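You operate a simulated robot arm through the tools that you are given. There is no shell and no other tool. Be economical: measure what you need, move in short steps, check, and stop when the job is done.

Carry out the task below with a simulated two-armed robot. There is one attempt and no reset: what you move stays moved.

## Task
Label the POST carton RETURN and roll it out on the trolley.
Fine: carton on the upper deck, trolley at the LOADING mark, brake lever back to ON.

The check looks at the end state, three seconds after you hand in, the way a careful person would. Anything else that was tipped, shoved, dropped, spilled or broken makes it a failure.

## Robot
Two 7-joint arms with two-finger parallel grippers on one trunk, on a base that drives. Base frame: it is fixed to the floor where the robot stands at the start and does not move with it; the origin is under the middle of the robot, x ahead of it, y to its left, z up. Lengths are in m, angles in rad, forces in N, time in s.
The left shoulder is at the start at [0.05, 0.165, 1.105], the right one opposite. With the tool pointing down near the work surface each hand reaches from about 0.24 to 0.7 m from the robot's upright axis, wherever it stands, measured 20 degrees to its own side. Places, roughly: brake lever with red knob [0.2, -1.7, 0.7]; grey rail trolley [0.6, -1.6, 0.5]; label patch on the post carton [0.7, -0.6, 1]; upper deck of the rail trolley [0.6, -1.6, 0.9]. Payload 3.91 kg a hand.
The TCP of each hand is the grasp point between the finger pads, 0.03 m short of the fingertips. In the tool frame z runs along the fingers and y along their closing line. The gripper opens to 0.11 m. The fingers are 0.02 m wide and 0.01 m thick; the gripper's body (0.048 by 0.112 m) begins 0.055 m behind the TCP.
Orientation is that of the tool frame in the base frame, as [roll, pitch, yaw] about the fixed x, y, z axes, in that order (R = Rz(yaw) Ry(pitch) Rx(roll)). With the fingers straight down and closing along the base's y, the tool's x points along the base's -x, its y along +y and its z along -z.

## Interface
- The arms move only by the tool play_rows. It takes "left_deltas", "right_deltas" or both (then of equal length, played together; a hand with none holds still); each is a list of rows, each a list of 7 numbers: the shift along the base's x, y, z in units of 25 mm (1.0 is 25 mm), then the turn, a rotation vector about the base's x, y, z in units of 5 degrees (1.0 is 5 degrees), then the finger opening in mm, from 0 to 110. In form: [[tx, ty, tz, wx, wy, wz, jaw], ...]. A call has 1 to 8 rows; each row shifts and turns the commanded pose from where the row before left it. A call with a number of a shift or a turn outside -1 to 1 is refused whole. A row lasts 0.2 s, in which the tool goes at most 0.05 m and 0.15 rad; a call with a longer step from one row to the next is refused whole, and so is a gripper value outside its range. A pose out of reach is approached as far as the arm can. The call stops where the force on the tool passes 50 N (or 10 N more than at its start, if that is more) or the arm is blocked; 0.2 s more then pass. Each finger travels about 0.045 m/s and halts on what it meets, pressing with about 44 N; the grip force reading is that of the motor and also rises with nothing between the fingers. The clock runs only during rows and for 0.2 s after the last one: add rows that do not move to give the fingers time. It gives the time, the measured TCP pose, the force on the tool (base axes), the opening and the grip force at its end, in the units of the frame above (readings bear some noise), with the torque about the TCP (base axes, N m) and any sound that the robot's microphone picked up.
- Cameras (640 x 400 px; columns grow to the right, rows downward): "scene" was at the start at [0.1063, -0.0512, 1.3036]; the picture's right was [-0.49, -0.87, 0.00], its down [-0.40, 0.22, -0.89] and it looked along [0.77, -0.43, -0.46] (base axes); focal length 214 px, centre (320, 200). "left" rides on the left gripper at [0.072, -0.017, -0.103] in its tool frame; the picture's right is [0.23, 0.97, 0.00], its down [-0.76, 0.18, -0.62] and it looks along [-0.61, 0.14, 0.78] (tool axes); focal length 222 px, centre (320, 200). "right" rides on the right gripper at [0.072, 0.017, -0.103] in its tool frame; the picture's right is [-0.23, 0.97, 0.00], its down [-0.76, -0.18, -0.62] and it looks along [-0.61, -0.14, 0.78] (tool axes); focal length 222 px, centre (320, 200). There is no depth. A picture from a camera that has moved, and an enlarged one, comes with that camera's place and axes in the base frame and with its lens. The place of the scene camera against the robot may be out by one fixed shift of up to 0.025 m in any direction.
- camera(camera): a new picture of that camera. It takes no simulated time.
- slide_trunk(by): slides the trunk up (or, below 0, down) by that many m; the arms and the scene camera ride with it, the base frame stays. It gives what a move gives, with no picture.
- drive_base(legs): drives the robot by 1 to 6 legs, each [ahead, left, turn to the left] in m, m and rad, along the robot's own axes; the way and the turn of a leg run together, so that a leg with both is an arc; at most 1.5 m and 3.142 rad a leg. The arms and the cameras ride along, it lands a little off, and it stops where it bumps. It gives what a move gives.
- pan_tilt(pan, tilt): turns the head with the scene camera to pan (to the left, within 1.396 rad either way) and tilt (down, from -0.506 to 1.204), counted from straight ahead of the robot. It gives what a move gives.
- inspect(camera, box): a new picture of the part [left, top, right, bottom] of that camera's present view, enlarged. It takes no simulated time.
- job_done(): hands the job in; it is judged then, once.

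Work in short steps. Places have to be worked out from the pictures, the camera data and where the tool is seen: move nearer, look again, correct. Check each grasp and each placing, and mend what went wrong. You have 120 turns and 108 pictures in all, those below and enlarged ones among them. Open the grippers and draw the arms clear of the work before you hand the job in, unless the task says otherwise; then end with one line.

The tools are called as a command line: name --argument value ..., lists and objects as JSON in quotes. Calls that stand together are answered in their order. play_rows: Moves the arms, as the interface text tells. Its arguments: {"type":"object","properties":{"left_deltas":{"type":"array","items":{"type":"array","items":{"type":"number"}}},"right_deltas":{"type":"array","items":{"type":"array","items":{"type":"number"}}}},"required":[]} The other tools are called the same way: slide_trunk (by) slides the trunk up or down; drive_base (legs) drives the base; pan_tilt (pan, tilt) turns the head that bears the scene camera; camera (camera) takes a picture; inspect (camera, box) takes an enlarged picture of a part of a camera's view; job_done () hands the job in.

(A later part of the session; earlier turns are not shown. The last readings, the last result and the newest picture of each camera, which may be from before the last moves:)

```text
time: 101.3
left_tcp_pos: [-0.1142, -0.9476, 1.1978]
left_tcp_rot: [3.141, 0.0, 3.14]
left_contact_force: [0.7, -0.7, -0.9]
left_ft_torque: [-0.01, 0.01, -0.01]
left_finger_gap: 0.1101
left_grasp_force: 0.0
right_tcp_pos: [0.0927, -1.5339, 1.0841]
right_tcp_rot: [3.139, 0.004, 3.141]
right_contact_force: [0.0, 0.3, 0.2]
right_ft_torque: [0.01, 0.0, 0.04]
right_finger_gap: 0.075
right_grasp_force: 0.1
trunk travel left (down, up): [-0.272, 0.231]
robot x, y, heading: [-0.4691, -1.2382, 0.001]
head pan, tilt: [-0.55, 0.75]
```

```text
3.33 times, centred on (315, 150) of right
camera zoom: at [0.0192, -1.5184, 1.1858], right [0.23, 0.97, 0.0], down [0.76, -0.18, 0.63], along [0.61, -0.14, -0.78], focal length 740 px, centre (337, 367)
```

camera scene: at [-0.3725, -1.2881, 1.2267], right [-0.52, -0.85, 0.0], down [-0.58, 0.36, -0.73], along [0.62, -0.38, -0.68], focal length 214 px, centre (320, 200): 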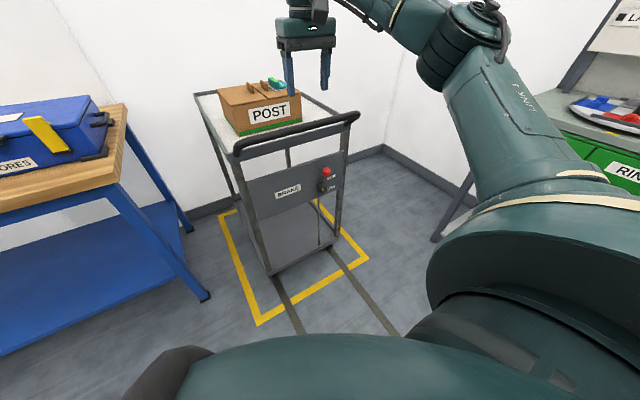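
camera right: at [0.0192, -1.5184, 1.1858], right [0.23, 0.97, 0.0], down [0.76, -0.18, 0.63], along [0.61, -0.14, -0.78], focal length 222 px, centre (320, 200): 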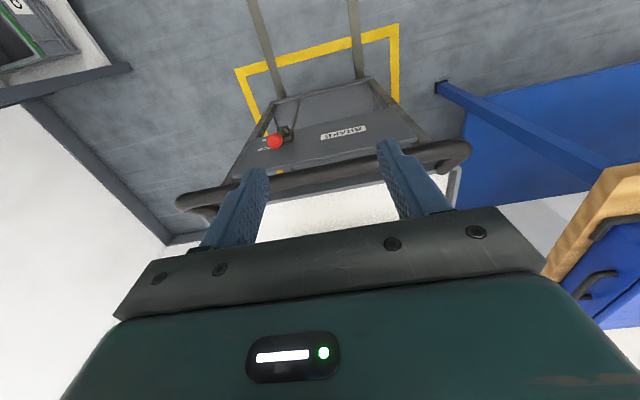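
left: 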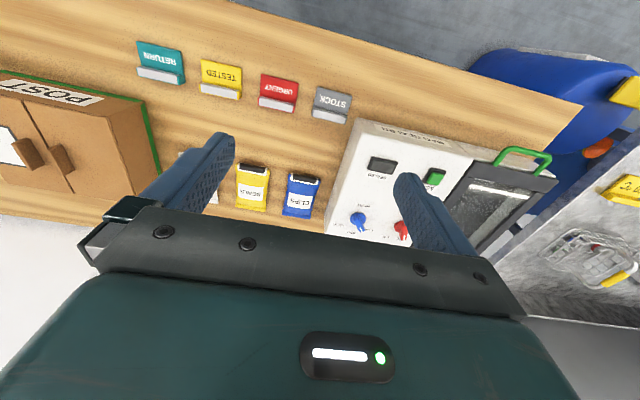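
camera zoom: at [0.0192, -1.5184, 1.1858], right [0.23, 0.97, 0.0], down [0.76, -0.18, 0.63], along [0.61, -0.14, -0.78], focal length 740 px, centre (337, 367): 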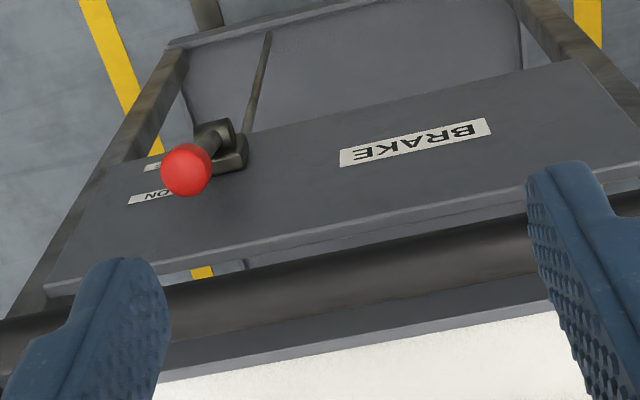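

The lever's knob is at about [0.187,-1.653,0.744] in the ON position (up), with its pivot about 0.1 below, and OFF is downward. The handle bar at x≈0.164, z≈0.947 hangs over it, so I approach from the front with the hand tilted 45° forward.

play_rows --right_deltas '[[-0.8, 0, 0, 0, -1, 0, 75], [-0.8, 0, 0, 0, -1, 0, 75], [-0.8, 0, 0, 0, -1, 0, 75], [-0.8, 0, 0, 0, -1, 0, 75], [-0.8, 0, 0, 0, -1, 0, 75], [-0.8, 0, 0, 0, -1, 0, 75], [-0.5, 0, 0, 0, -1, 0, 75], [0, 0, 0, 0, -1, 0, 75]]'

slide_trunk --by -0.12

drive_base --legs '[[0, -0.1, 0]]'

camera --camera "right"

```text
time: 103.1
left_tcp_pos: [-0.1131, -0.9473, 1.1984]
left_tcp_rot: [3.141, 0.001, -3.141]
left_contact_force: [-0.5, -0.2, -0.7]
left_ft_torque: [0.03, 0.04, -0.01]
left_finger_gap: 0.1099
left_grasp_force: 0.0
right_tcp_pos: [-0.0385, -1.5343, 1.0843]
right_tcp_rot: [3.139, 0.704, -3.141]
right_contact_force: [0.3, 0.4, 0.0]
right_ft_torque: [0.03, 0.02, 0.01]
right_finger_gap: 0.0747
right_grasp_force: 0.0
trunk travel left (down, up): [-0.272, 0.231]
robot x, y, heading: [-0.4699, -1.2396, -0.006]
head pan, tilt: [-0.55, 0.75]
```

```text
time: 104.6
left_tcp_pos: [-0.1124, -0.9492, 1.0779]
left_tcp_rot: [-3.141, -0.001, -3.141]
left_contact_force: [0.9, 0.4, 0.3]
left_ft_torque: [-0.01, 0.0, 0.0]
left_finger_gap: 0.1098
left_grasp_force: 0.1
right_tcp_pos: [-0.0409, -1.535, 0.9633]
right_tcp_rot: [3.141, 0.706, -3.14]
right_contact_force: [0.6, -0.5, -0.5]
right_ft_torque: [-0.01, 0.01, -0.01]
right_finger_gap: 0.075
right_grasp_force: 0.1
trunk travel left (down, up): [-0.152, 0.351]
robot x, y, heading: [-0.4719, -1.2422, -0.0]
head pan, tilt: [-0.55, 0.75]
```

```text
time: 105.7
left_tcp_pos: [-0.1133, -1.0476, 1.0787]
left_tcp_rot: [-3.141, -0.001, 3.141]
left_contact_force: [0.8, 0.0, 0.0]
left_ft_torque: [0.03, 0.02, -0.02]
left_finger_gap: 0.11
left_grasp_force: 0.2
right_tcp_pos: [-0.0396, -1.6342, 0.9636]
right_tcp_rot: [3.141, 0.702, -3.14]
right_contact_force: [0.5, 0.0, -0.8]
right_ft_torque: [-0.02, 0.01, 0.02]
right_finger_gap: 0.075
right_grasp_force: 0.1
trunk travel left (down, up): [-0.152, 0.351]
robot x, y, heading: [-0.4716, -1.3354, -0.003]
head pan, tilt: [-0.55, 0.75]
```

```text
58 pictures are left
camera right: at [-0.1622, -1.6173, 0.9946], right [0.17, 0.97, 0.15], down [0.18, -0.18, 0.97], along [0.97, -0.14, -0.2], focal length 222 px, centre (320, 200)
```

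right: 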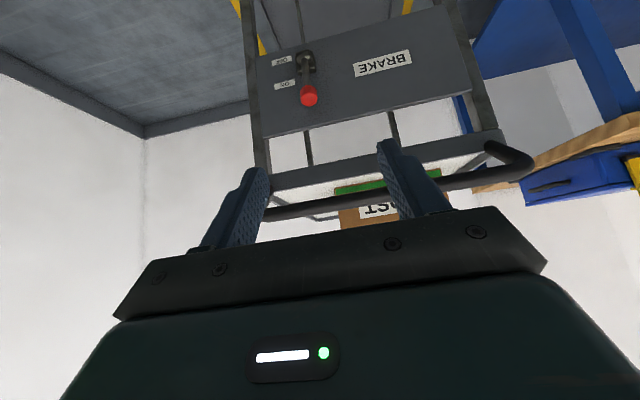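

Refined: knob at [0.193,-1.659,0.728], pivot at [0.2245,-1.655,0.623], so a lever arm of about 0.11 m. I descend in front of the panel to z≈0.82.

play_rows --right_deltas '[[0.5, -0.2, -1, 0, 0, 0, 75], [0.5, -0.2, -1, 0, 0, 0, 75], [0.5, -0.2, -1, 0, 0, 0, 75], [0.5, -0.2, -1, 0, 0, 0, 75], [0.5, -0.2, -0.8, 0, 0, 0, 75], [0.5, 0, -0.8, 0, 0, 0, 75], [0, 0, 0, 0, 0, 0, 75]]'

camera --camera "right"

```text
time: 107.3
left_tcp_pos: [-0.114, -1.046, 1.0782]
left_tcp_rot: [-3.141, 0.0, 3.141]
left_contact_force: [-1.4, 0.2, -0.4]
left_ft_torque: [-0.01, -0.02, -0.03]
left_finger_gap: 0.1099
left_grasp_force: 0.0
right_tcp_pos: [0.035, -1.6558, 0.8226]
right_tcp_rot: [-3.141, 0.705, -3.141]
right_contact_force: [0.9, -0.8, -0.4]
right_ft_torque: [-0.01, 0.0, -0.02]
right_finger_gap: 0.0752
right_grasp_force: 0.0
trunk travel left (down, up): [-0.152, 0.351]
robot x, y, heading: [-0.473, -1.3361, -0.005]
head pan, tilt: [-0.55, 0.75]
```

```text
57 pictures are left
camera right: at [-0.0869, -1.6409, 0.8545], right [0.17, 0.97, 0.15], down [0.18, -0.18, 0.97], along [0.97, -0.14, -0.2], focal length 222 px, centre (320, 200)
```

right: 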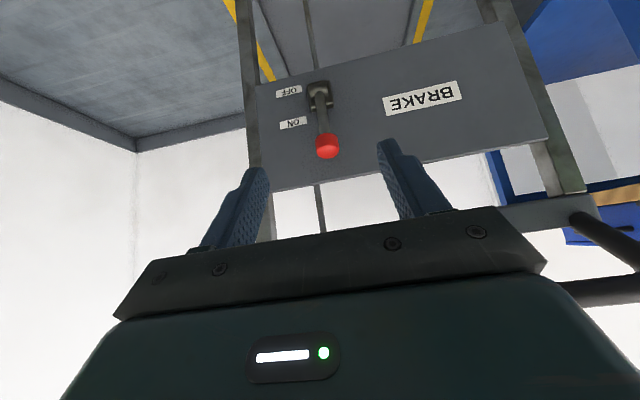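

The knob lies between the fingers' line. I advance diagonally to it with open fingers.

play_rows --right_deltas '[[0.8, 0, -0.45, 0, 0, 0, 75], [0.8, 0, -0.45, 0, 0, 0, 75], [0.8, -0.05, -0.45, 0, 0, 0, 75], [0.8, -0.05, -0.45, 0, 0, 0, 75], [0.8, -0.05, -0.5, 0, 0, 0, 75], [0.8, 0, -0.5, 0, 0, 0, 75], [0.8, 0, -0.5, 0, 0, 0, 75], [0.5, 0, -0.4, 0, 0, 0, 75]]'

camera --camera "right"

```text
time: 109.1
left_tcp_pos: [-0.1142, -1.0475, 1.0779]
left_tcp_rot: [-3.141, 0.0, -3.141]
left_contact_force: [0.6, -0.2, 0.5]
left_ft_torque: [-0.03, -0.03, 0.0]
left_finger_gap: 0.1102
left_grasp_force: 0.1
right_tcp_pos: [0.1882, -1.6624, 0.7303]
right_tcp_rot: [-3.141, 0.705, -3.141]
right_contact_force: [0.2, -0.4, -0.9]
right_ft_torque: [0.03, 0.02, -0.01]
right_finger_gap: 0.075
right_grasp_force: 0.1
trunk travel left (down, up): [-0.152, 0.351]
robot x, y, heading: [-0.4735, -1.3345, 0.002]
head pan, tilt: [-0.55, 0.75]
```

```text
56 pictures are left
camera right: at [0.0657, -1.646, 0.7623], right [0.17, 0.97, 0.15], down [0.18, -0.18, 0.97], along [0.97, -0.14, -0.2], focal length 222 px, centre (320, 200)
```

right: 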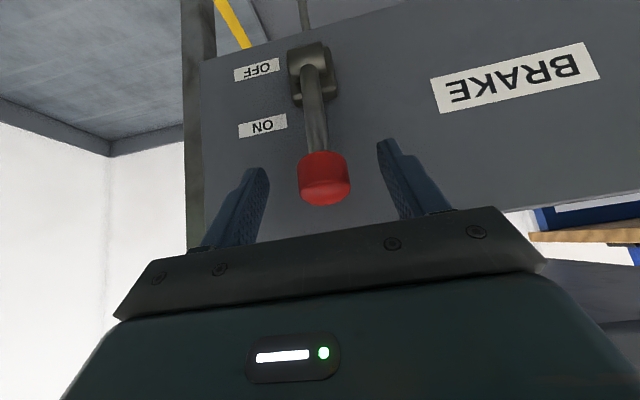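

The knob sits centred between the pads. I close on it.

play_rows --right_deltas '[[0, 0, 0, 0, 0, 0, 50], [0, 0, 0, 0, 0, 0, 30], [0, 0, 0, 0, 0, 0, 15], [0, 0, 0, 0, 0, 0, 15], [0, 0, 0, 0, 0, 0, 15], [0, 0, 0, 0, 0, 0, 15]]'

```text
time: 110.5
left_tcp_pos: [-0.1128, -1.0464, 1.0792]
left_tcp_rot: [-3.14, 0.001, -3.14]
left_contact_force: [-0.5, 0.4, 0.6]
left_ft_torque: [-0.01, -0.03, 0.0]
left_finger_gap: 0.1101
left_grasp_force: 0.0
right_tcp_pos: [0.1882, -1.6606, 0.7316]
right_tcp_rot: [3.139, 0.702, -3.139]
right_contact_force: [-0.4, 9.8, -1.3]
right_ft_torque: [0.2, 0.09, 0.12]
right_finger_gap: 0.0314
right_grasp_force: 45.2
trunk travel left (down, up): [-0.152, 0.351]
robot x, y, heading: [-0.4715, -1.3365, -0.004]
head pan, tilt: [-0.55, 0.75]
```

Knob gripped (31 mm). I swing it along the arc about the pivot to roughly 45° outward.

play_rows --right_deltas '[[-0.51, 0.05, -0.18, 0, -0.7, 0, 15], [-0.48, 0, -0.25, 0, -0.7, 0, 15], [-0.44, 0, -0.3, 0, -0.7, 0, 15], [-0.4, 0, -0.36, 0, -0.7, 0, 15], [0, 0, 0, 0, 0, 0, 15]]'

camera --camera "right"

```text
time: 111.7
left_tcp_pos: [-0.1168, -1.0469, 1.0786]
left_tcp_rot: [-3.14, 0.003, 3.141]
left_contact_force: [0.5, 0.2, 0.7]
left_ft_torque: [0.03, 0.0, -0.01]
left_finger_gap: 0.11
left_grasp_force: 0.1
right_tcp_pos: [0.1425, -1.6609, 0.7085]
right_tcp_rot: [-3.138, 0.959, -3.139]
right_contact_force: [-2.5, -0.6, 22.0]
right_ft_torque: [-0.1, -1.43, 0.03]
right_finger_gap: 0.0312
right_grasp_force: 45.3
trunk travel left (down, up): [-0.152, 0.351]
robot x, y, heading: [-0.4732, -1.3359, -0.002]
head pan, tilt: [-0.55, 0.75]
```

```text
55 pictures are left
camera right: at [0.0154, -1.644, 0.708], right [0.13, 0.97, 0.18], down [-0.07, -0.18, 0.98], along [0.99, -0.14, 0.05], focal length 222 px, centre (320, 200)
```

right: 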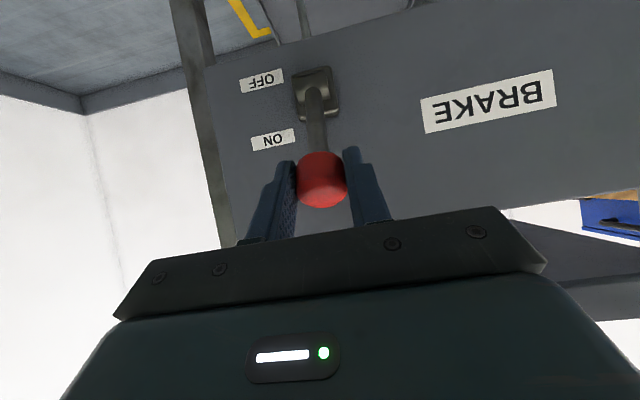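

The lever follows, now at about 44° with 22 N of resistance. I continue the arc towards 79°.

play_rows --right_deltas '[[-0.38, 0, -0.41, 0, -0.7, 0, 15], [-0.32, 0, -0.46, 0, -0.7, 0, 15], [-0.27, 0, -0.49, 0, -0.7, 0, 15], [-0.21, 0, -0.52, 0, -0.7, 0, 15], [-0.14, 0, -0.54, 0, -0.7, 0, 15], [0, 0, 0, 0, 0, 0, 15]]'

camera --camera "right"

```text
time: 113.1
left_tcp_pos: [-0.1136, -1.0478, 1.0776]
left_tcp_rot: [-3.141, 0.0, 3.141]
left_contact_force: [-0.6, -0.2, 0.3]
left_ft_torque: [0.01, 0.01, -0.01]
left_finger_gap: 0.1097
left_grasp_force: 0.2
right_tcp_pos: [0.1264, -1.6695, 0.8352]
right_tcp_rot: [-3.139, 1.234, -3.138]
right_contact_force: [0.0, 0.5, 0.4]
right_ft_torque: [-0.01, -0.02, -0.04]
right_finger_gap: 0.0151
right_grasp_force: 0.2
right hand out of reach, approached as far as the arm can: row 1, 2, 3, 4, 5
trunk travel left (down, up): [-0.152, 0.351]
robot x, y, heading: [-0.4686, -1.3362, -0.004]
head pan, tilt: [-0.55, 0.75]
```

```text
54 pictures are left
camera right: at [0.0052, -1.6541, 0.8001], right [0.07, 0.97, 0.21], down [-0.33, -0.18, 0.93], along [0.94, -0.14, 0.31], focal length 222 px, centre (320, 200)
```

right: 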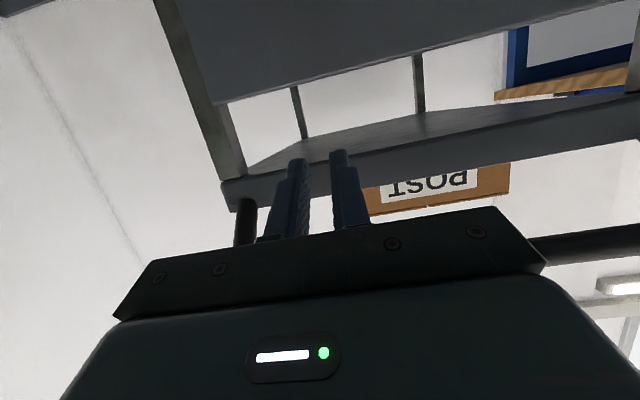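

The extra tilt ran out of reach and the hand slid up off the knob. I withdraw backwards and tilt back to 45°, then look.

play_rows --right_deltas '[[-1, 0, 0, 0, 0, 0, 15], [-1, 0, 0, 0, 0.5, 0, 15], [-1, 0, 0, 0, 1, 0, 30], [-1, 0, 0, 0, 1, 0, 60], [0, 0, 0, 0, 1, 0, 75], [0, 0, 0, 0, 1, 0, 75], [0, 0, 0, 0, 1, 0, 75], [0, 0, 0, 0, 0, 0, 75]]'

camera --camera "right"

camera --camera "scene"

```text
time: 114.9
left_tcp_pos: [-0.1139, -1.0474, 1.0782]
left_tcp_rot: [-3.139, 0.001, 3.141]
left_contact_force: [-0.1, 0.5, -0.9]
left_ft_torque: [0.01, 0.03, -0.03]
left_finger_gap: 0.1099
left_grasp_force: 0.2
right_tcp_pos: [0.0273, -1.6711, 0.8431]
right_tcp_rot: [-3.141, 0.773, -3.14]
right_contact_force: [0.0, -0.6, -0.2]
right_ft_torque: [0.05, -0.02, 0.02]
right_finger_gap: 0.075
right_grasp_force: 0.1
right hand out of reach, approached as far as the arm can: row 1
trunk travel left (down, up): [-0.152, 0.351]
robot x, y, heading: [-0.4708, -1.338, -0.002]
head pan, tilt: [-0.55, 0.75]
```

```text
53 pictures are left
camera right: at [-0.0969, -1.6557, 0.8661], right [0.16, 0.97, 0.16], down [0.11, -0.18, 0.98], along [0.98, -0.14, -0.14], focal length 222 px, centre (320, 200)
```

right: 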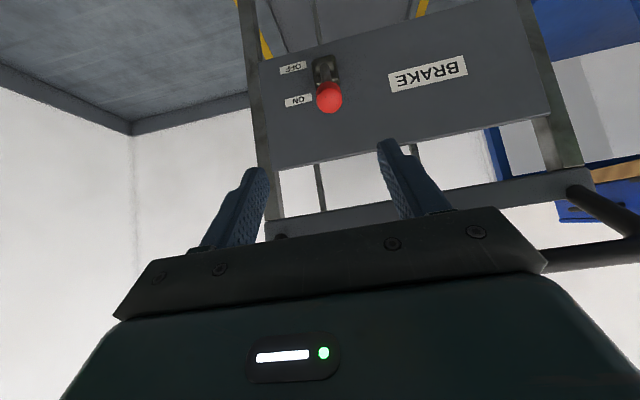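

```text
52 pictures are left
camera scene: at [-0.3726, -1.3868, 1.1067], right [-0.52, -0.85, 0.0], down [-0.58, 0.36, -0.73], along [0.62, -0.38, -0.68], focal length 214 px, centre (320, 200)
```

scene: 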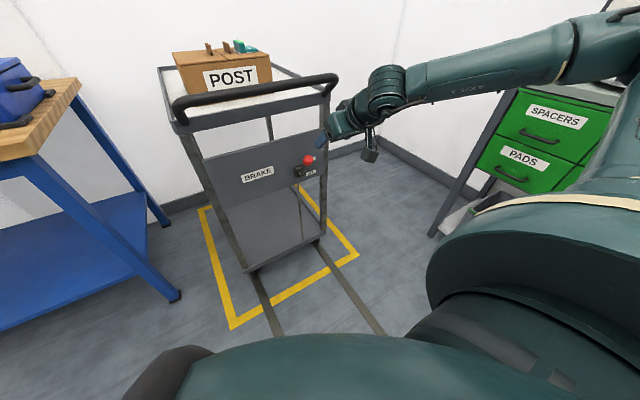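

The lever stayed at about 40° (knob near [0.150,-1.661,0.710]). I lower the trunk 0.1 for better reach and come back to the knob with fixed tilt.

slide_trunk --by -0.1

play_rows --right_deltas '[[0.7, 0.1, 0, 0, 0.4, 0, 75], [0.7, 0.1, -0.2, 0, 0.4, 0, 75], [0.7, 0.1, -0.2, 0, 0, 0, 75], [0.7, 0.1, -0.2, 0, 0, 0, 75], [0.7, 0, -0.2, 0, 0, 0, 75], [0.7, 0, -0.2, 0, 0, 0, 75], [0.5, 0, -0.2, 0, 0, 0, 75], [0, 0, 0, 0, 0, 0, 75]]'

camera --camera "right"

```text
time: 116.2
left_tcp_pos: [-0.113, -1.0473, 0.9783]
left_tcp_rot: [3.142, 0.001, 3.141]
left_contact_force: [0.6, -0.4, 0.1]
left_ft_torque: [0.0, 0.0, 0.01]
left_finger_gap: 0.1101
left_grasp_force: 0.0
right_tcp_pos: [0.0285, -1.6711, 0.7434]
right_tcp_rot: [-3.14, 0.773, -3.139]
right_contact_force: [-0.2, 0.1, 0.5]
right_ft_torque: [0.02, -0.01, -0.02]
right_finger_gap: 0.0751
right_grasp_force: 0.0
trunk travel left (down, up): [-0.052, 0.451]
robot x, y, heading: [-0.4698, -1.3345, 0.001]
head pan, tilt: [-0.55, 0.75]
```

```text
time: 118.0
left_tcp_pos: [-0.1125, -1.046, 0.9781]
left_tcp_rot: [-3.141, 0.001, 3.141]
left_contact_force: [0.1, -0.6, -0.3]
left_ft_torque: [0.01, -0.04, 0.0]
left_finger_gap: 0.11
left_grasp_force: 0.1
right_tcp_pos: [0.1457, -1.6615, 0.7129]
right_tcp_rot: [-3.14, 0.702, -3.139]
right_contact_force: [-0.3, -0.1, -0.8]
right_ft_torque: [0.01, 0.0, 0.05]
right_finger_gap: 0.0749
right_grasp_force: 0.1
trunk travel left (down, up): [-0.052, 0.451]
robot x, y, heading: [-0.4694, -1.3361, -0.003]
head pan, tilt: [-0.55, 0.75]
```

```text
51 pictures are left
camera right: at [0.0226, -1.6452, 0.7444], right [0.17, 0.97, 0.15], down [0.18, -0.18, 0.97], along [0.97, -0.14, -0.2], focal length 222 px, centre (320, 200)
```

right: 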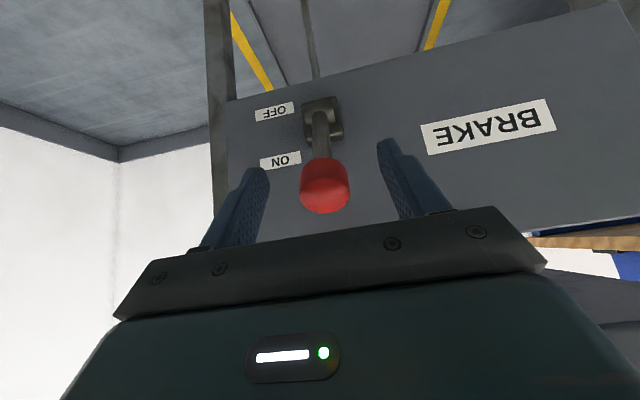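

Centred. I close and then play the first part of the remaining arc.

play_rows --right_deltas '[[0, 0, 0, 0, 0, 0, 40], [0, 0, 0, 0, 0, 0, 15], [0, 0, 0, 0, 0, 0, 15], [0, 0, 0, 0, 0, 0, 15], [-0.4, 0, -0.41, 0, 0, 0, 15], [-0.35, 0, -0.46, 0, 0, 0, 15], [-0.29, 0, -0.5, 0, 0, 0, 15], [0, 0, 0, 0, 0, 0, 15]]'

camera --camera "right"

```text
time: 119.8
left_tcp_pos: [-0.1162, -1.0467, 0.9796]
left_tcp_rot: [-3.14, 0.002, 3.141]
left_contact_force: [0.6, 0.1, 0.4]
left_ft_torque: [0.01, 0.01, -0.03]
left_finger_gap: 0.1098
left_grasp_force: 0.1
right_tcp_pos: [0.1166, -1.66, 0.6831]
right_tcp_rot: [-3.14, 0.707, -3.14]
right_contact_force: [-17.7, 3.8, 18.8]
right_ft_torque: [0.03, -0.95, -0.04]
right_finger_gap: 0.0295
right_grasp_force: 45.2
trunk travel left (down, up): [-0.052, 0.451]
robot x, y, heading: [-0.4744, -1.338, -0.002]
head pan, tilt: [-0.55, 0.75]
```

```text
50 pictures are left
camera right: at [-0.0058, -1.6443, 0.7121], right [0.17, 0.97, 0.15], down [0.18, -0.18, 0.97], along [0.97, -0.14, -0.2], focal length 222 px, centre (320, 200)
```

right: 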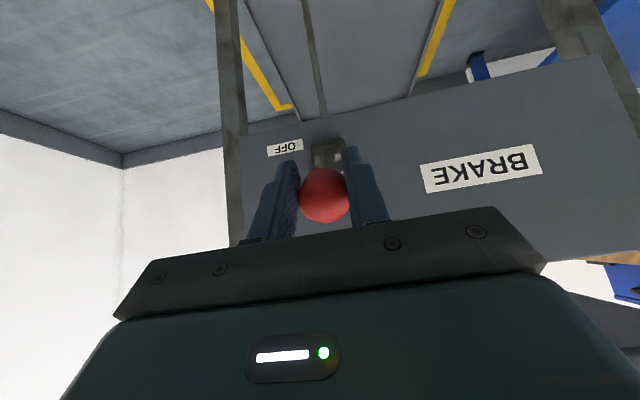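

The lever is at about 62°; the radial force says the true arm is slightly longer. I continue with a bit more outward motion.

play_rows --right_deltas '[[-0.4, 0, -0.42, 0, 0, 0, 15], [-0.25, 0, -0.55, 0, 0, 0, 15], [-0.12, 0, -0.57, 0, 0, 0, 15], [-0.04, 0, -0.5, 0, 0, 0, 15], [0, 0, 0, 0, 0, 0, 15]]'

camera --camera "right"

```text
time: 121.0
left_tcp_pos: [-0.1135, -1.0475, 0.9781]
left_tcp_rot: [3.142, 0.0, 3.141]
left_contact_force: [-0.2, -0.2, 0.0]
left_ft_torque: [0.01, 0.01, -0.01]
left_finger_gap: 0.1099
left_grasp_force: 0.1
right_tcp_pos: [0.0983, -1.662, 0.6279]
right_tcp_rot: [3.14, 0.702, 3.141]
right_contact_force: [-3.2, 0.3, -1.1]
right_ft_torque: [0.02, -0.01, 0.02]
right_finger_gap: 0.0154
right_grasp_force: 1.0
trunk travel left (down, up): [-0.052, 0.451]
robot x, y, heading: [-0.4701, -1.3342, -0.004]
head pan, tilt: [-0.55, 0.75]
```

```text
49 pictures are left
camera right: at [-0.0243, -1.6453, 0.6584], right [0.17, 0.97, 0.15], down [0.18, -0.18, 0.97], along [0.97, -0.14, -0.21], focal length 222 px, centre (320, 200)
```

right: 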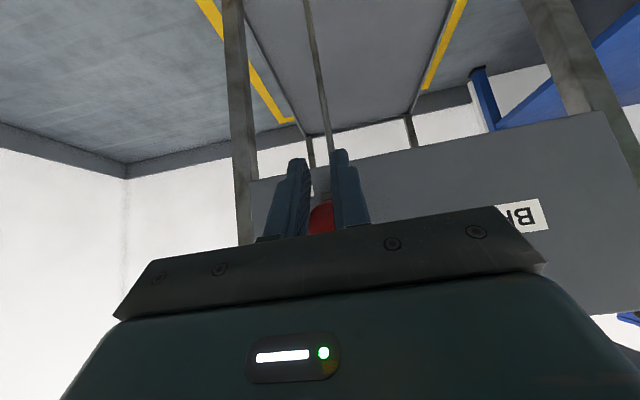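

The grip slipped below the knob. I open wide and back out, then look at where the lever stands.

play_rows --right_deltas '[[0, 0, 0, 0, 0, 0, 60], [0, 0, 0, 0, 0, 0, 75], [0, 0, 0, 0, 0, 0, 75], [-0.8, 0, 0.9, 0, 0, 0, 75], [-0.8, 0, 0.9, 0, 0, 0, 75], [-0.8, 0, 0.9, 0, 0, 0, 75], [-0.8, 0, 0.9, 0, 0, 0, 75], [0, 0, 0, 0, 0, 0, 75]]'

camera --camera "right"

inspect --camera "scene" --box '[230, 110, 390, 230]'

```text
time: 122.8
left_tcp_pos: [-0.1126, -1.0467, 0.9786]
left_tcp_rot: [-3.141, 0.001, 3.141]
left_contact_force: [-0.3, 0.4, -0.2]
left_ft_torque: [0.0, -0.03, 0.05]
left_finger_gap: 0.11
left_grasp_force: 0.0
right_tcp_pos: [0.0176, -1.6593, 0.7187]
right_tcp_rot: [-3.141, 0.703, -3.139]
right_contact_force: [0.8, -0.7, 0.4]
right_ft_torque: [-0.01, 0.02, -0.01]
right_finger_gap: 0.075
right_grasp_force: 0.0
trunk travel left (down, up): [-0.052, 0.451]
robot x, y, heading: [-0.4679, -1.3359, -0.005]
head pan, tilt: [-0.55, 0.75]
```

```text
48 pictures are left
camera right: at [-0.1045, -1.6446, 0.7493], right [0.17, 0.97, 0.15], down [0.18, -0.18, 0.97], along [0.97, -0.14, -0.2], focal length 222 px, centre (320, 200)
```

right: 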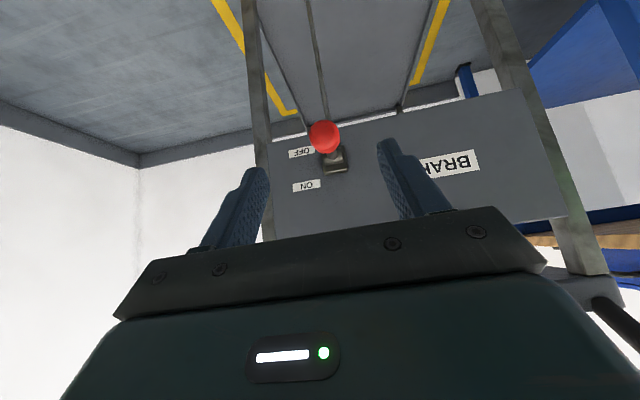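

```text
3.33 times, centred on (310, 170) of scene
camera zoom: at [-0.3727, -1.3868, 1.0067], right [-0.52, -0.85, 0.0], down [-0.58, 0.36, -0.73], along [0.62, -0.38, -0.68], focal length 715 px, centre (353, 300)
```

zoom: 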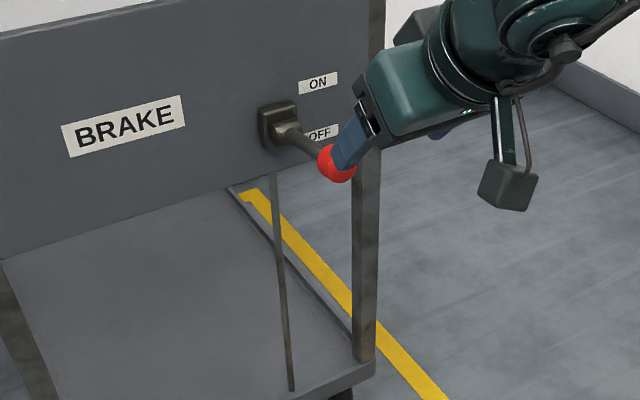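

The lever is now about horizontal, pointing outward; I want to know if it goes further. I close the fingers, place their tips above the knob and press down.

play_rows --right_deltas '[[0, 0, 0, 0, 0, 0, 40], [0, 0, 0, 0, 0, 0, 10], [0.7, -0.05, -0.1, 0, 0, 0, 0], [0.7, 0, -0.2, 0, 0, 0, 0], [0.7, 0, -0.2, 0, 0, 0, 0], [0.7, 0, -0.2, 0, 0, 0, 0], [0, 0, -0.3, 0, 0, 0, 0], [0, 0, 0, 0, 0, 0, 0]]'

camera --camera "right"

inspect --camera "scene" --box '[230, 110, 390, 230]'

```text
time: 124.6
left_tcp_pos: [-0.1129, -1.0472, 0.978]
left_tcp_rot: [-3.14, 0.0, -3.141]
left_contact_force: [-0.1, 0.1, -0.4]
left_ft_torque: [-0.07, 0.02, 0.04]
left_finger_gap: 0.1105
left_grasp_force: 0.1
right_tcp_pos: [0.0893, -1.6623, 0.6947]
right_tcp_rot: [3.141, 0.707, -3.139]
right_contact_force: [-0.1, -0.7, 0.1]
right_ft_torque: [-0.01, 0.0, 0.0]
right_finger_gap: 0.0
right_grasp_force: 38.1
trunk travel left (down, up): [-0.052, 0.451]
robot x, y, heading: [-0.4716, -1.3352, -0.005]
head pan, tilt: [-0.55, 0.75]
```

```text
46 pictures are left
camera right: at [-0.0334, -1.647, 0.7244], right [0.17, 0.97, 0.15], down [0.18, -0.18, 0.97], along [0.97, -0.14, -0.2], focal length 222 px, centre (320, 200)
```

right: 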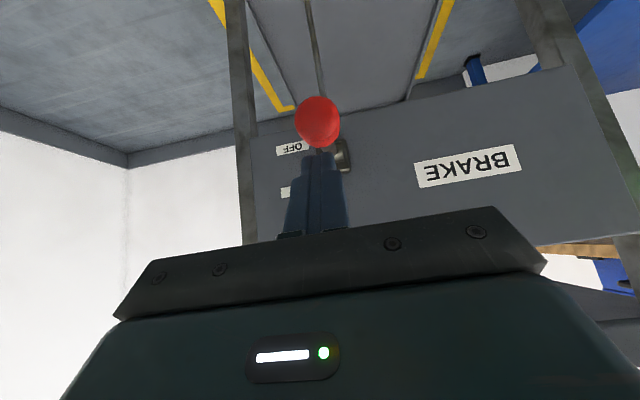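

```text
3.33 times, centred on (310, 170) of scene
camera zoom: at [-0.3726, -1.3868, 1.0067], right [-0.52, -0.85, 0.0], down [-0.58, 0.36, -0.73], along [0.62, -0.38, -0.68], focal length 715 px, centre (353, 300)
```

zoom: 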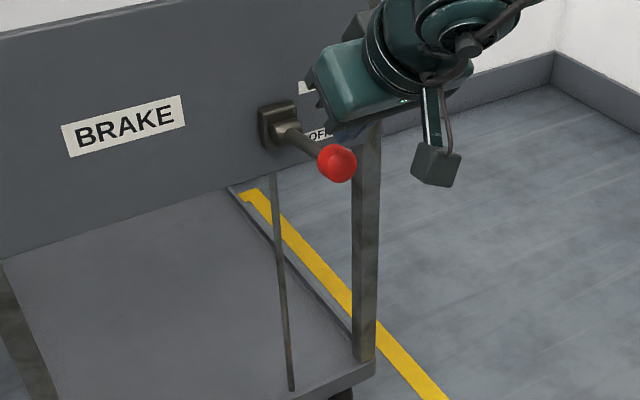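

The tips are right above the knob (≈[0.105,-1.66,0.64]). I press downward in small steps.

play_rows --right_deltas '[[0, 0, -0.4, 0, 0, 0, 0], [0, 0, -0.4, 0, 0, 0, 0], [0, 0, -0.4, 0, 0, 0, 0], [0, 0, -0.4, 0, 0, 0, 0], [0, 0, 0, 0, 0, 0, 0]]'

inspect --camera "scene" --box '[230, 110, 390, 230]'

```text
time: 125.4
left_tcp_pos: [-0.1171, -1.0481, 0.9789]
left_tcp_rot: [-3.14, 0.003, 3.14]
left_contact_force: [0.0, -0.6, 0.1]
left_ft_torque: [-0.01, -0.01, 0.01]
left_finger_gap: 0.11
left_grasp_force: 0.0
right_tcp_pos: [0.0885, -1.6646, 0.6778]
right_tcp_rot: [-3.14, 0.726, -3.138]
right_contact_force: [-29.7, -1.4, 26.9]
right_ft_torque: [-0.1, 0.4, 0.21]
right_finger_gap: 0.0
right_grasp_force: 37.7
trunk travel left (down, up): [-0.052, 0.451]
robot x, y, heading: [-0.4712, -1.3354, -0.001]
head pan, tilt: [-0.55, 0.75]
stopped in row 3 (right hand): the force on the tool passed its limit (the readings are from after the stop); the commanded pose is now the measured one
```

```text
3.33 times, centred on (310, 170) of scene
camera zoom: at [-0.3767, -1.3863, 1.0075], right [-0.53, -0.85, 0.0], down [-0.58, 0.36, -0.73], along [0.62, -0.39, -0.68], focal length 715 px, centre (353, 300)
```

zoom: 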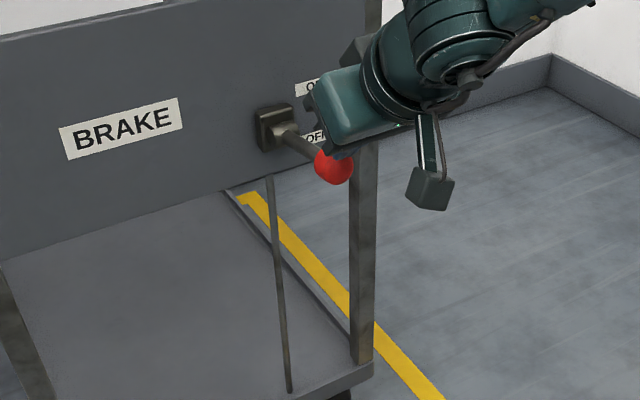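

The press met solid resistance with the knob hardly moving, and the earlier slip also happened here, so the lever is likely at its OFF stop. I withdraw, and will test by pulling the handle bar gripped along x.

play_rows --right_deltas '[[-0.8, 0, 0.8, 0, 0, 0, 0], [-0.8, 0, 0.8, 0, 0, 0, 0], [-0.8, 0, 0.8, 0, 0, 0, 0], [-0.8, 0, 0.8, 0, 0, 0, 0], [-0.8, 0, 0.8, 0, 0, 0, 0], [-0.8, 0, 0.8, 0, 0, 0, 0], [0, 0, 0.8, 0, 1, 0, 40], [0, 0, 0.8, 0, 1, 0, 80]]'

inspect --camera "scene" --box '[230, 110, 390, 230]'

slide_trunk --by 0.2

play_rows --right_deltas '[[0, 0, 0, 0, 1, 0, 110], [0, 0, 0, 0, 1, 0, 110], [0, 0, 0, 0, 1, 0, 110], [0, 0, 0, 0, 1, 0, 110], [0, 0, 0, 0, 1, 0, 110], [0, 0, 0, 0, 1, 0, 110], [0, 0, 0, 0, 0.3, 0, 110], [0, 0, 0, 0, 0, 0, 110]]'

```text
time: 127.2
left_tcp_pos: [-0.1149, -1.0469, 0.9766]
left_tcp_rot: [3.141, 0.001, 3.139]
left_contact_force: [-0.1, 0.6, -0.1]
left_ft_torque: [-0.03, -0.01, -0.01]
left_finger_gap: 0.1099
left_grasp_force: 0.1
right_tcp_pos: [-0.0293, -1.664, 0.8327]
right_tcp_rot: [3.141, 0.54, -3.141]
right_contact_force: [-0.4, 0.8, -0.2]
right_ft_torque: [-0.03, 0.01, -0.02]
right_finger_gap: 0.0494
right_grasp_force: 0.0
trunk travel left (down, up): [-0.052, 0.451]
robot x, y, heading: [-0.4741, -1.3381, -0.001]
head pan, tilt: [-0.55, 0.75]
```

```text
3.33 times, centred on (310, 170) of scene
camera zoom: at [-0.3732, -1.3871, 1.0067], right [-0.52, -0.85, 0.0], down [-0.58, 0.36, -0.73], along [0.62, -0.38, -0.68], focal length 715 px, centre (353, 300)
```

zoom: 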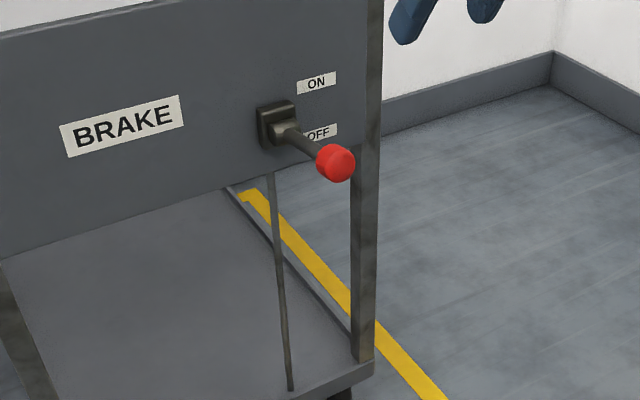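

```text
time: 129.4
left_tcp_pos: [-0.1138, -1.0471, 1.1786]
left_tcp_rot: [-3.141, -0.001, 3.14]
left_contact_force: [-0.7, -0.1, -0.6]
left_ft_torque: [0.0, -0.02, -0.01]
left_finger_gap: 0.1099
left_grasp_force: 0.1
right_tcp_pos: [-0.0285, -1.6649, 1.032]
right_tcp_rot: [-3.141, 0.542, -3.141]
right_contact_force: [-1.0, -0.7, -0.9]
right_ft_torque: [-0.01, 0.03, -0.01]
right_finger_gap: 0.0801
right_grasp_force: 0.0
trunk travel left (down, up): [-0.252, 0.251]
robot x, y, heading: [-0.4685, -1.3398, -0.006]
head pan, tilt: [-0.55, 0.75]
```

```text
time: 131.2
left_tcp_pos: [-0.1139, -1.0473, 1.179]
left_tcp_rot: [3.14, 0.001, 3.139]
left_contact_force: [-0.1, -0.5, 0.1]
left_ft_torque: [0.06, 0.01, 0.01]
left_finger_gap: 0.11
left_grasp_force: 0.2
right_tcp_pos: [-0.0283, -1.6641, 1.0344]
right_tcp_rot: [3.14, -0.007, 3.14]
right_contact_force: [-0.2, 0.4, 0.1]
right_ft_torque: [0.02, -0.01, 0.01]
right_finger_gap: 0.1102
right_grasp_force: 0.2
trunk travel left (down, up): [-0.252, 0.251]
robot x, y, heading: [-0.4683, -1.3393, 0.004]
head pan, tilt: [-0.55, 0.75]
```

The trolley has not moved. Now I turn the right hand by −90° so it closes along x, staying short of the handle.

play_rows --right_deltas '[[0, 0.2, 0.1, 0, 0, -1, 110], [0, 0.2, 0.1, 0, 0, -1, 110], [0, 0.2, 0.1, 0, 0, -1, 110], [0, 0.2, 0.1, 0, 0, -1, 110], [0, 0.2, 0, 0, 0, -1, 110], [0, 0.2, 0, 0, 0, -1, 110], [0, 0.2, 0, 0, 0, -1, 110], [0, 0.2, 0, 0, 0, -1, 110]]'

play_rows --right_deltas '[[0, 0.2, 0, 0, 0, -1, 110], [0, 0.2, 0, 0, 0, -1, 110], [0, 0.2, 0, 0, 0, -1, 110], [0, 0.2, 0, 0, 0, -1, 110], [0, 0.2, 0, 0, 0, -1, 110], [0, 0.2, 0, 0, 0, -1, 110], [0, 0.2, 0, 0, 0, -1, 110], [0, 0.2, 0, 0, 0, -1, 110]]'

play_rows --right_deltas '[[0, 0.2, 0, 0, 0, -1, 110], [0, 0.2, 0, 0, 0, -1, 110], [0, 0, 0, 0, 0, 0, 110]]'

camera --camera "right"

```text
time: 133.0
left_tcp_pos: [-0.114, -1.0472, 1.1785]
left_tcp_rot: [-3.142, -0.001, 3.139]
left_contact_force: [-0.5, 0.2, 0.1]
left_ft_torque: [-0.01, -0.01, 0.01]
left_finger_gap: 0.11
left_grasp_force: 0.0
right_tcp_pos: [-0.0298, -1.6244, 1.0432]
right_tcp_rot: [3.141, -0.007, 2.44]
right_contact_force: [0.2, 0.3, 0.1]
right_ft_torque: [-0.02, -0.01, 0.01]
right_finger_gap: 0.1101
right_grasp_force: 0.1
trunk travel left (down, up): [-0.252, 0.251]
robot x, y, heading: [-0.4705, -1.3338, -0.003]
head pan, tilt: [-0.55, 0.75]
```

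```text
time: 134.8
left_tcp_pos: [-0.1142, -1.0472, 1.1794]
left_tcp_rot: [3.141, 0.0, 3.14]
left_contact_force: [0.7, -0.3, -0.7]
left_ft_torque: [-0.02, 0.01, 0.03]
left_finger_gap: 0.1098
left_grasp_force: 0.1
right_tcp_pos: [-0.0291, -1.5844, 1.0421]
right_tcp_rot: [3.14, -0.007, 1.745]
right_contact_force: [0.3, 0.1, 0.3]
right_ft_torque: [0.0, -0.04, -0.01]
right_finger_gap: 0.1099
right_grasp_force: 0.0
trunk travel left (down, up): [-0.252, 0.251]
robot x, y, heading: [-0.47, -1.3364, 0.001]
head pan, tilt: [-0.55, 0.75]
```

```text
time: 135.6
left_tcp_pos: [-0.1136, -1.0483, 1.1779]
left_tcp_rot: [-3.141, 0.001, 3.139]
left_contact_force: [1.0, 0.3, -1.0]
left_ft_torque: [-0.02, 0.0, -0.01]
left_finger_gap: 0.1103
left_grasp_force: 0.1
right_tcp_pos: [-0.0282, -1.5734, 1.0426]
right_tcp_rot: [3.142, -0.007, 1.568]
right_contact_force: [0.6, 0.5, -0.4]
right_ft_torque: [-0.02, -0.02, 0.02]
right_finger_gap: 0.1102
right_grasp_force: 0.2
trunk travel left (down, up): [-0.252, 0.251]
robot x, y, heading: [-0.4675, -1.339, 0.0]
head pan, tilt: [-0.55, 0.75]
```

```text
42 pictures are left
camera right: at [-0.0125, -1.5034, 1.1453], right [0.97, -0.23, 0.0], down [-0.18, -0.77, 0.62], along [-0.14, -0.6, -0.79], focal length 222 px, centre (320, 200)
```

right: 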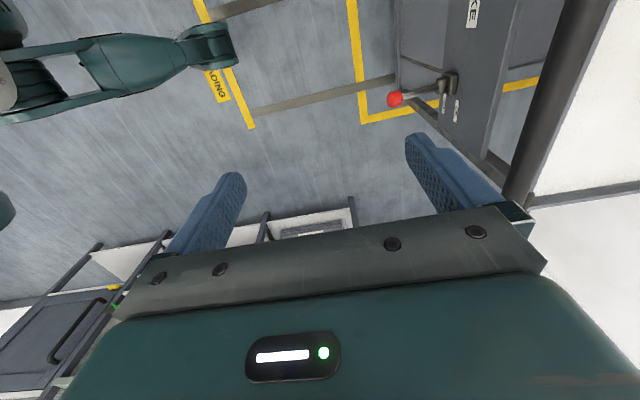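

The handle bar shows at x≈0.16. Fingertips (z≈1.01) clear its top, so I drive 0.185 ahead to bring the hand over it.

drive_base --legs '[[0.185, 0.03, 0]]'

camera --camera "right"

```text
time: 137.1
left_tcp_pos: [0.0693, -1.018, 1.1772]
left_tcp_rot: [-3.14, 0.002, 3.14]
left_contact_force: [-0.6, -0.4, 0.1]
left_ft_torque: [-0.01, 0.01, 0.02]
left_finger_gap: 0.1101
left_grasp_force: 0.2
right_tcp_pos: [0.1548, -1.5455, 1.0428]
right_tcp_rot: [3.139, -0.008, 1.57]
right_contact_force: [0.4, 0.1, 0.4]
right_ft_torque: [0.01, 0.0, -0.02]
right_finger_gap: 0.11
right_grasp_force: 0.0
trunk travel left (down, up): [-0.252, 0.251]
robot x, y, heading: [-0.2884, -1.3104, -0.005]
head pan, tilt: [-0.55, 0.75]
```

```text
41 pictures are left
camera right: at [0.1706, -1.474, 1.1452], right [0.97, -0.23, 0.0], down [-0.18, -0.77, 0.62], along [-0.14, -0.6, -0.79], focal length 222 px, centre (320, 200)
```

right: 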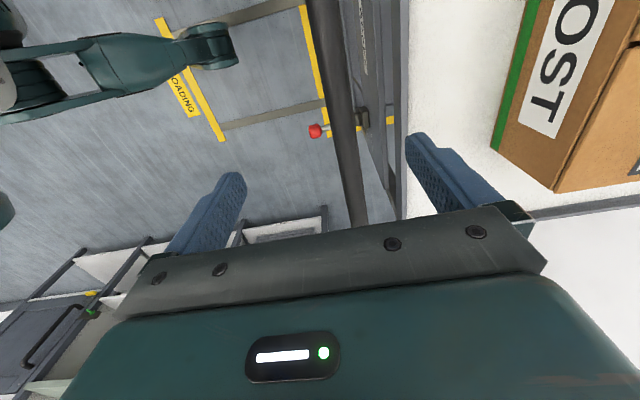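

The bar is at x≈0.174 with about 5 cm free behind it. I shift +0.019, narrow to 66 mm and lower with the trunk until the TCP is at bar height.

play_rows --right_deltas '[[0.38, 0, 0, 0, 0, 0, 90], [0.38, 0, 0, 0, 0, 0, 66], [0, 0, 0, 0, 0, 0, 66], [0, 0, 0, 0, 0, 0, 66]]'

slide_trunk --by -0.06

camera --camera "right"

```text
time: 138.1
left_tcp_pos: [0.0688, -1.0184, 1.1777]
left_tcp_rot: [-3.14, 0.001, 3.141]
left_contact_force: [0.0, -0.3, -0.5]
left_ft_torque: [-0.01, 0.01, 0.01]
left_finger_gap: 0.1101
left_grasp_force: 0.1
right_tcp_pos: [0.1738, -1.5447, 1.0427]
right_tcp_rot: [-3.141, -0.007, 1.57]
right_contact_force: [-0.1, 1.4, -0.6]
right_ft_torque: [0.0, 0.0, 0.01]
right_finger_gap: 0.066
right_grasp_force: 0.1
trunk travel left (down, up): [-0.252, 0.251]
robot x, y, heading: [-0.2865, -1.3052, 0.005]
head pan, tilt: [-0.55, 0.75]
```

```text
time: 139.1
left_tcp_pos: [0.0678, -1.0179, 1.1182]
left_tcp_rot: [3.141, -0.001, 3.141]
left_contact_force: [0.3, -0.1, -0.1]
left_ft_torque: [-0.01, 0.01, 0.02]
left_finger_gap: 0.1101
left_grasp_force: 0.1
right_tcp_pos: [0.1721, -1.5461, 0.9832]
right_tcp_rot: [3.141, -0.007, 1.571]
right_contact_force: [-0.4, -1.1, 0.0]
right_ft_torque: [0.0, 0.0, 0.01]
right_finger_gap: 0.0659
right_grasp_force: 0.0
trunk travel left (down, up): [-0.192, 0.311]
robot x, y, heading: [-0.2882, -1.307, -0.003]
head pan, tilt: [-0.55, 0.75]
```

```text
40 pictures are left
camera right: at [0.1891, -1.474, 1.0857], right [0.97, -0.23, 0.0], down [-0.18, -0.77, 0.62], along [-0.14, -0.6, -0.79], focal length 222 px, centre (320, 200)
```

right: 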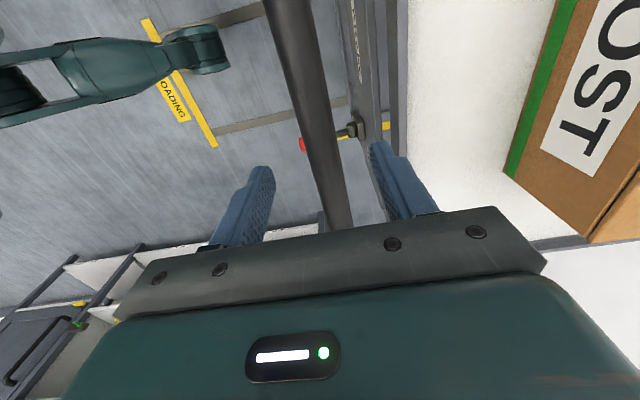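

The bar is centred between the fingers. I lower 0.035 more and close.

slide_trunk --by -0.033

play_rows --right_deltas '[[0, 0, 0, 0, 0, 0, 45], [0, 0, 0, 0, 0, 0, 25], [0, 0, 0, 0, 0, 0, 15], [0, 0, 0, 0, 0, 0, 15], [0, 0, 0, 0, 0, 0, 15]]'

camera --camera "right"

```text
time: 139.9
left_tcp_pos: [0.0687, -1.0178, 1.0843]
left_tcp_rot: [-3.14, 0.0, 3.14]
left_contact_force: [-0.5, 1.1, -0.1]
left_ft_torque: [-0.01, 0.01, 0.03]
left_finger_gap: 0.1101
left_grasp_force: 0.0
right_tcp_pos: [0.1733, -1.5448, 0.9499]
right_tcp_rot: [-3.141, -0.006, 1.572]
right_contact_force: [-0.3, 0.4, -0.2]
right_ft_torque: [0.0, -0.04, -0.02]
right_finger_gap: 0.0659
right_grasp_force: 0.0
trunk travel left (down, up): [-0.159, 0.344]
robot x, y, heading: [-0.2903, -1.3093, 0.002]
head pan, tilt: [-0.55, 0.75]
```

```text
time: 141.1
left_tcp_pos: [0.0692, -1.019, 1.0857]
left_tcp_rot: [3.142, 0.001, 3.14]
left_contact_force: [-0.2, 0.7, -0.1]
left_ft_torque: [-0.01, -0.01, -0.01]
left_finger_gap: 0.1102
left_grasp_force: 0.1
right_tcp_pos: [0.1729, -1.5457, 0.9499]
right_tcp_rot: [3.142, -0.005, 1.571]
right_contact_force: [0.7, -0.1, 0.3]
right_ft_torque: [0.06, -0.04, 0.15]
right_finger_gap: 0.0236
right_grasp_force: 44.8
trunk travel left (down, up): [-0.159, 0.344]
robot x, y, heading: [-0.2894, -1.3052, -0.003]
head pan, tilt: [-0.55, 0.75]
```

```text
39 pictures are left
camera right: at [0.1893, -1.474, 1.0525], right [0.97, -0.23, 0.0], down [-0.18, -0.77, 0.62], along [-0.14, -0.6, -0.79], focal length 222 px, centre (320, 200)
```

right: 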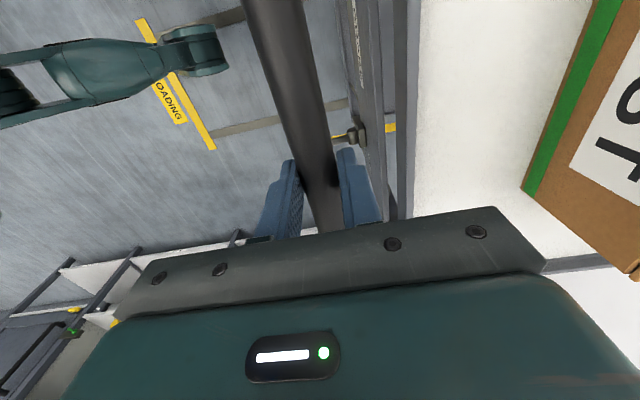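

Bar gripped (24 mm). I test with a small arm pull backwards and read the force.

play_rows --right_deltas '[[-0.3, 0, 0, 0, 0, 0, 15], [-0.3, 0, 0, 0, 0, 0, 15], [-0.3, 0, 0, 0, 0, 0, 15], [0, 0, 0, 0, 0, 0, 15]]'

camera --camera "right"

```text
time: 142.1
left_tcp_pos: [0.0681, -1.0182, 1.0868]
left_tcp_rot: [-3.142, -0.001, 3.14]
left_contact_force: [0.5, 0.2, 0.1]
left_ft_torque: [-0.02, 0.01, -0.04]
left_finger_gap: 0.11
left_grasp_force: 0.1
right_tcp_pos: [0.1502, -1.5458, 0.9498]
right_tcp_rot: [-3.14, -0.007, 1.571]
right_contact_force: [-1.2, 0.4, 0.0]
right_ft_torque: [0.0, -0.07, 0.15]
right_finger_gap: 0.0239
right_grasp_force: 45.1
trunk travel left (down, up): [-0.159, 0.344]
robot x, y, heading: [-0.2885, -1.3063, -0.005]
head pan, tilt: [-0.55, 0.75]
```

```text
38 pictures are left
camera right: at [0.1664, -1.474, 1.0525], right [0.97, -0.23, 0.0], down [-0.18, -0.77, 0.62], along [-0.14, -0.6, -0.79], focal length 222 px, centre (320, 200)
```

right: 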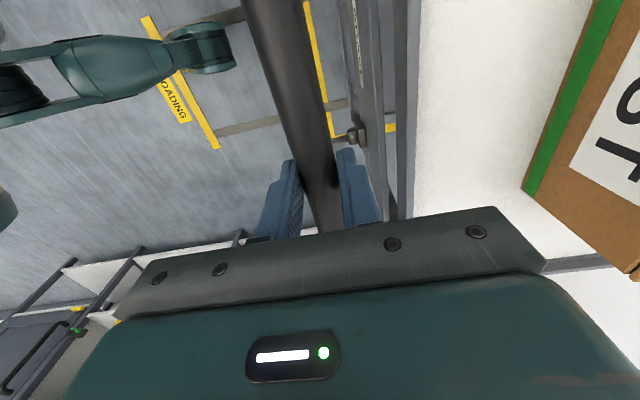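

The trolley rolls freely, so the brake is OFF. I look at the LOADING tape relative to the trolley to decide how far to pull.

drive_base --legs '[[-0.3, 0, 0]]'

pan_tilt --pan -0.8 --tilt 0.9

camera --camera "scene"

camera --camera "right"

```text
time: 144.1
left_tcp_pos: [-0.2295, -1.0188, 1.0857]
left_tcp_rot: [-3.141, 0.001, 3.139]
left_contact_force: [-0.4, -0.4, -0.3]
left_ft_torque: [0.03, 0.0, 0.01]
left_finger_gap: 0.11
left_grasp_force: 0.0
right_tcp_pos: [-0.149, -1.545, 0.9496]
right_tcp_rot: [-3.141, -0.007, 1.57]
right_contact_force: [0.2, 0.6, 1.2]
right_ft_torque: [0.13, 0.35, 0.25]
right_finger_gap: 0.0237
right_grasp_force: 45.4
trunk travel left (down, up): [-0.159, 0.344]
robot x, y, heading: [-0.5875, -1.3073, -0.004]
head pan, tilt: [-0.55, 0.75]
```

```text
time: 144.9
left_tcp_pos: [-0.2297, -1.0178, 1.0855]
left_tcp_rot: [-3.138, 0.001, 3.139]
left_contact_force: [0.6, 0.4, -0.3]
left_ft_torque: [-0.02, -0.01, -0.03]
left_finger_gap: 0.1103
left_grasp_force: 0.1
right_tcp_pos: [-0.1487, -1.545, 0.9491]
right_tcp_rot: [3.141, -0.006, 1.57]
right_contact_force: [-0.6, -0.6, 0.1]
right_ft_torque: [-0.05, -0.01, 0.21]
right_finger_gap: 0.0237
right_grasp_force: 44.7
trunk travel left (down, up): [-0.159, 0.344]
robot x, y, heading: [-0.5868, -1.3082, -0.004]
head pan, tilt: [-0.799, 0.901]
```

```text
37 pictures are left
camera scene: at [-0.508, -1.3678, 1.1018], right [-0.72, -0.69, 0.0], down [-0.54, 0.56, -0.62], along [0.43, -0.45, -0.78], focal length 214 px, centre (320, 200)
```

scene: 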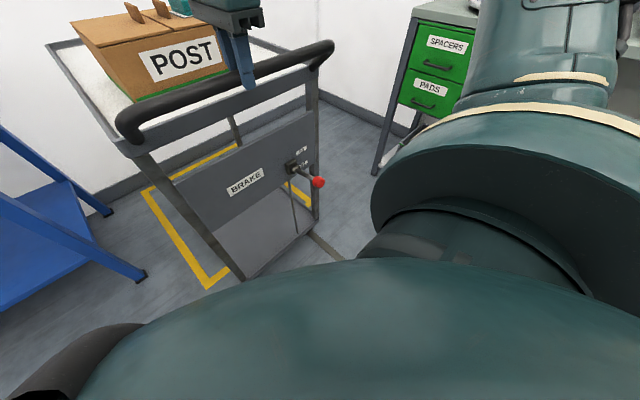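

```text
36 pictures are left
camera right: at [-0.1325, -1.4739, 1.0524], right [0.97, -0.23, 0.0], down [-0.18, -0.77, 0.62], along [-0.14, -0.6, -0.79], focal length 222 px, centre (320, 200)
```

right: 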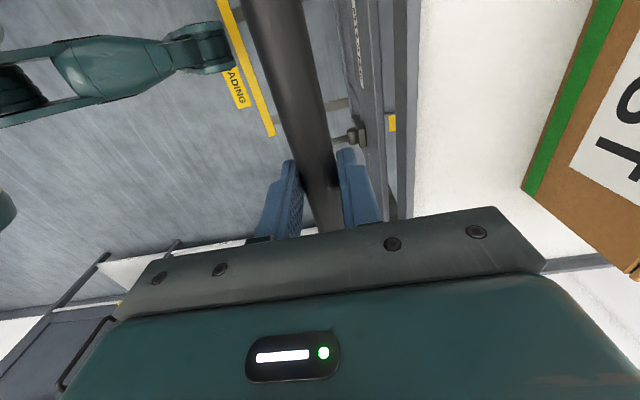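

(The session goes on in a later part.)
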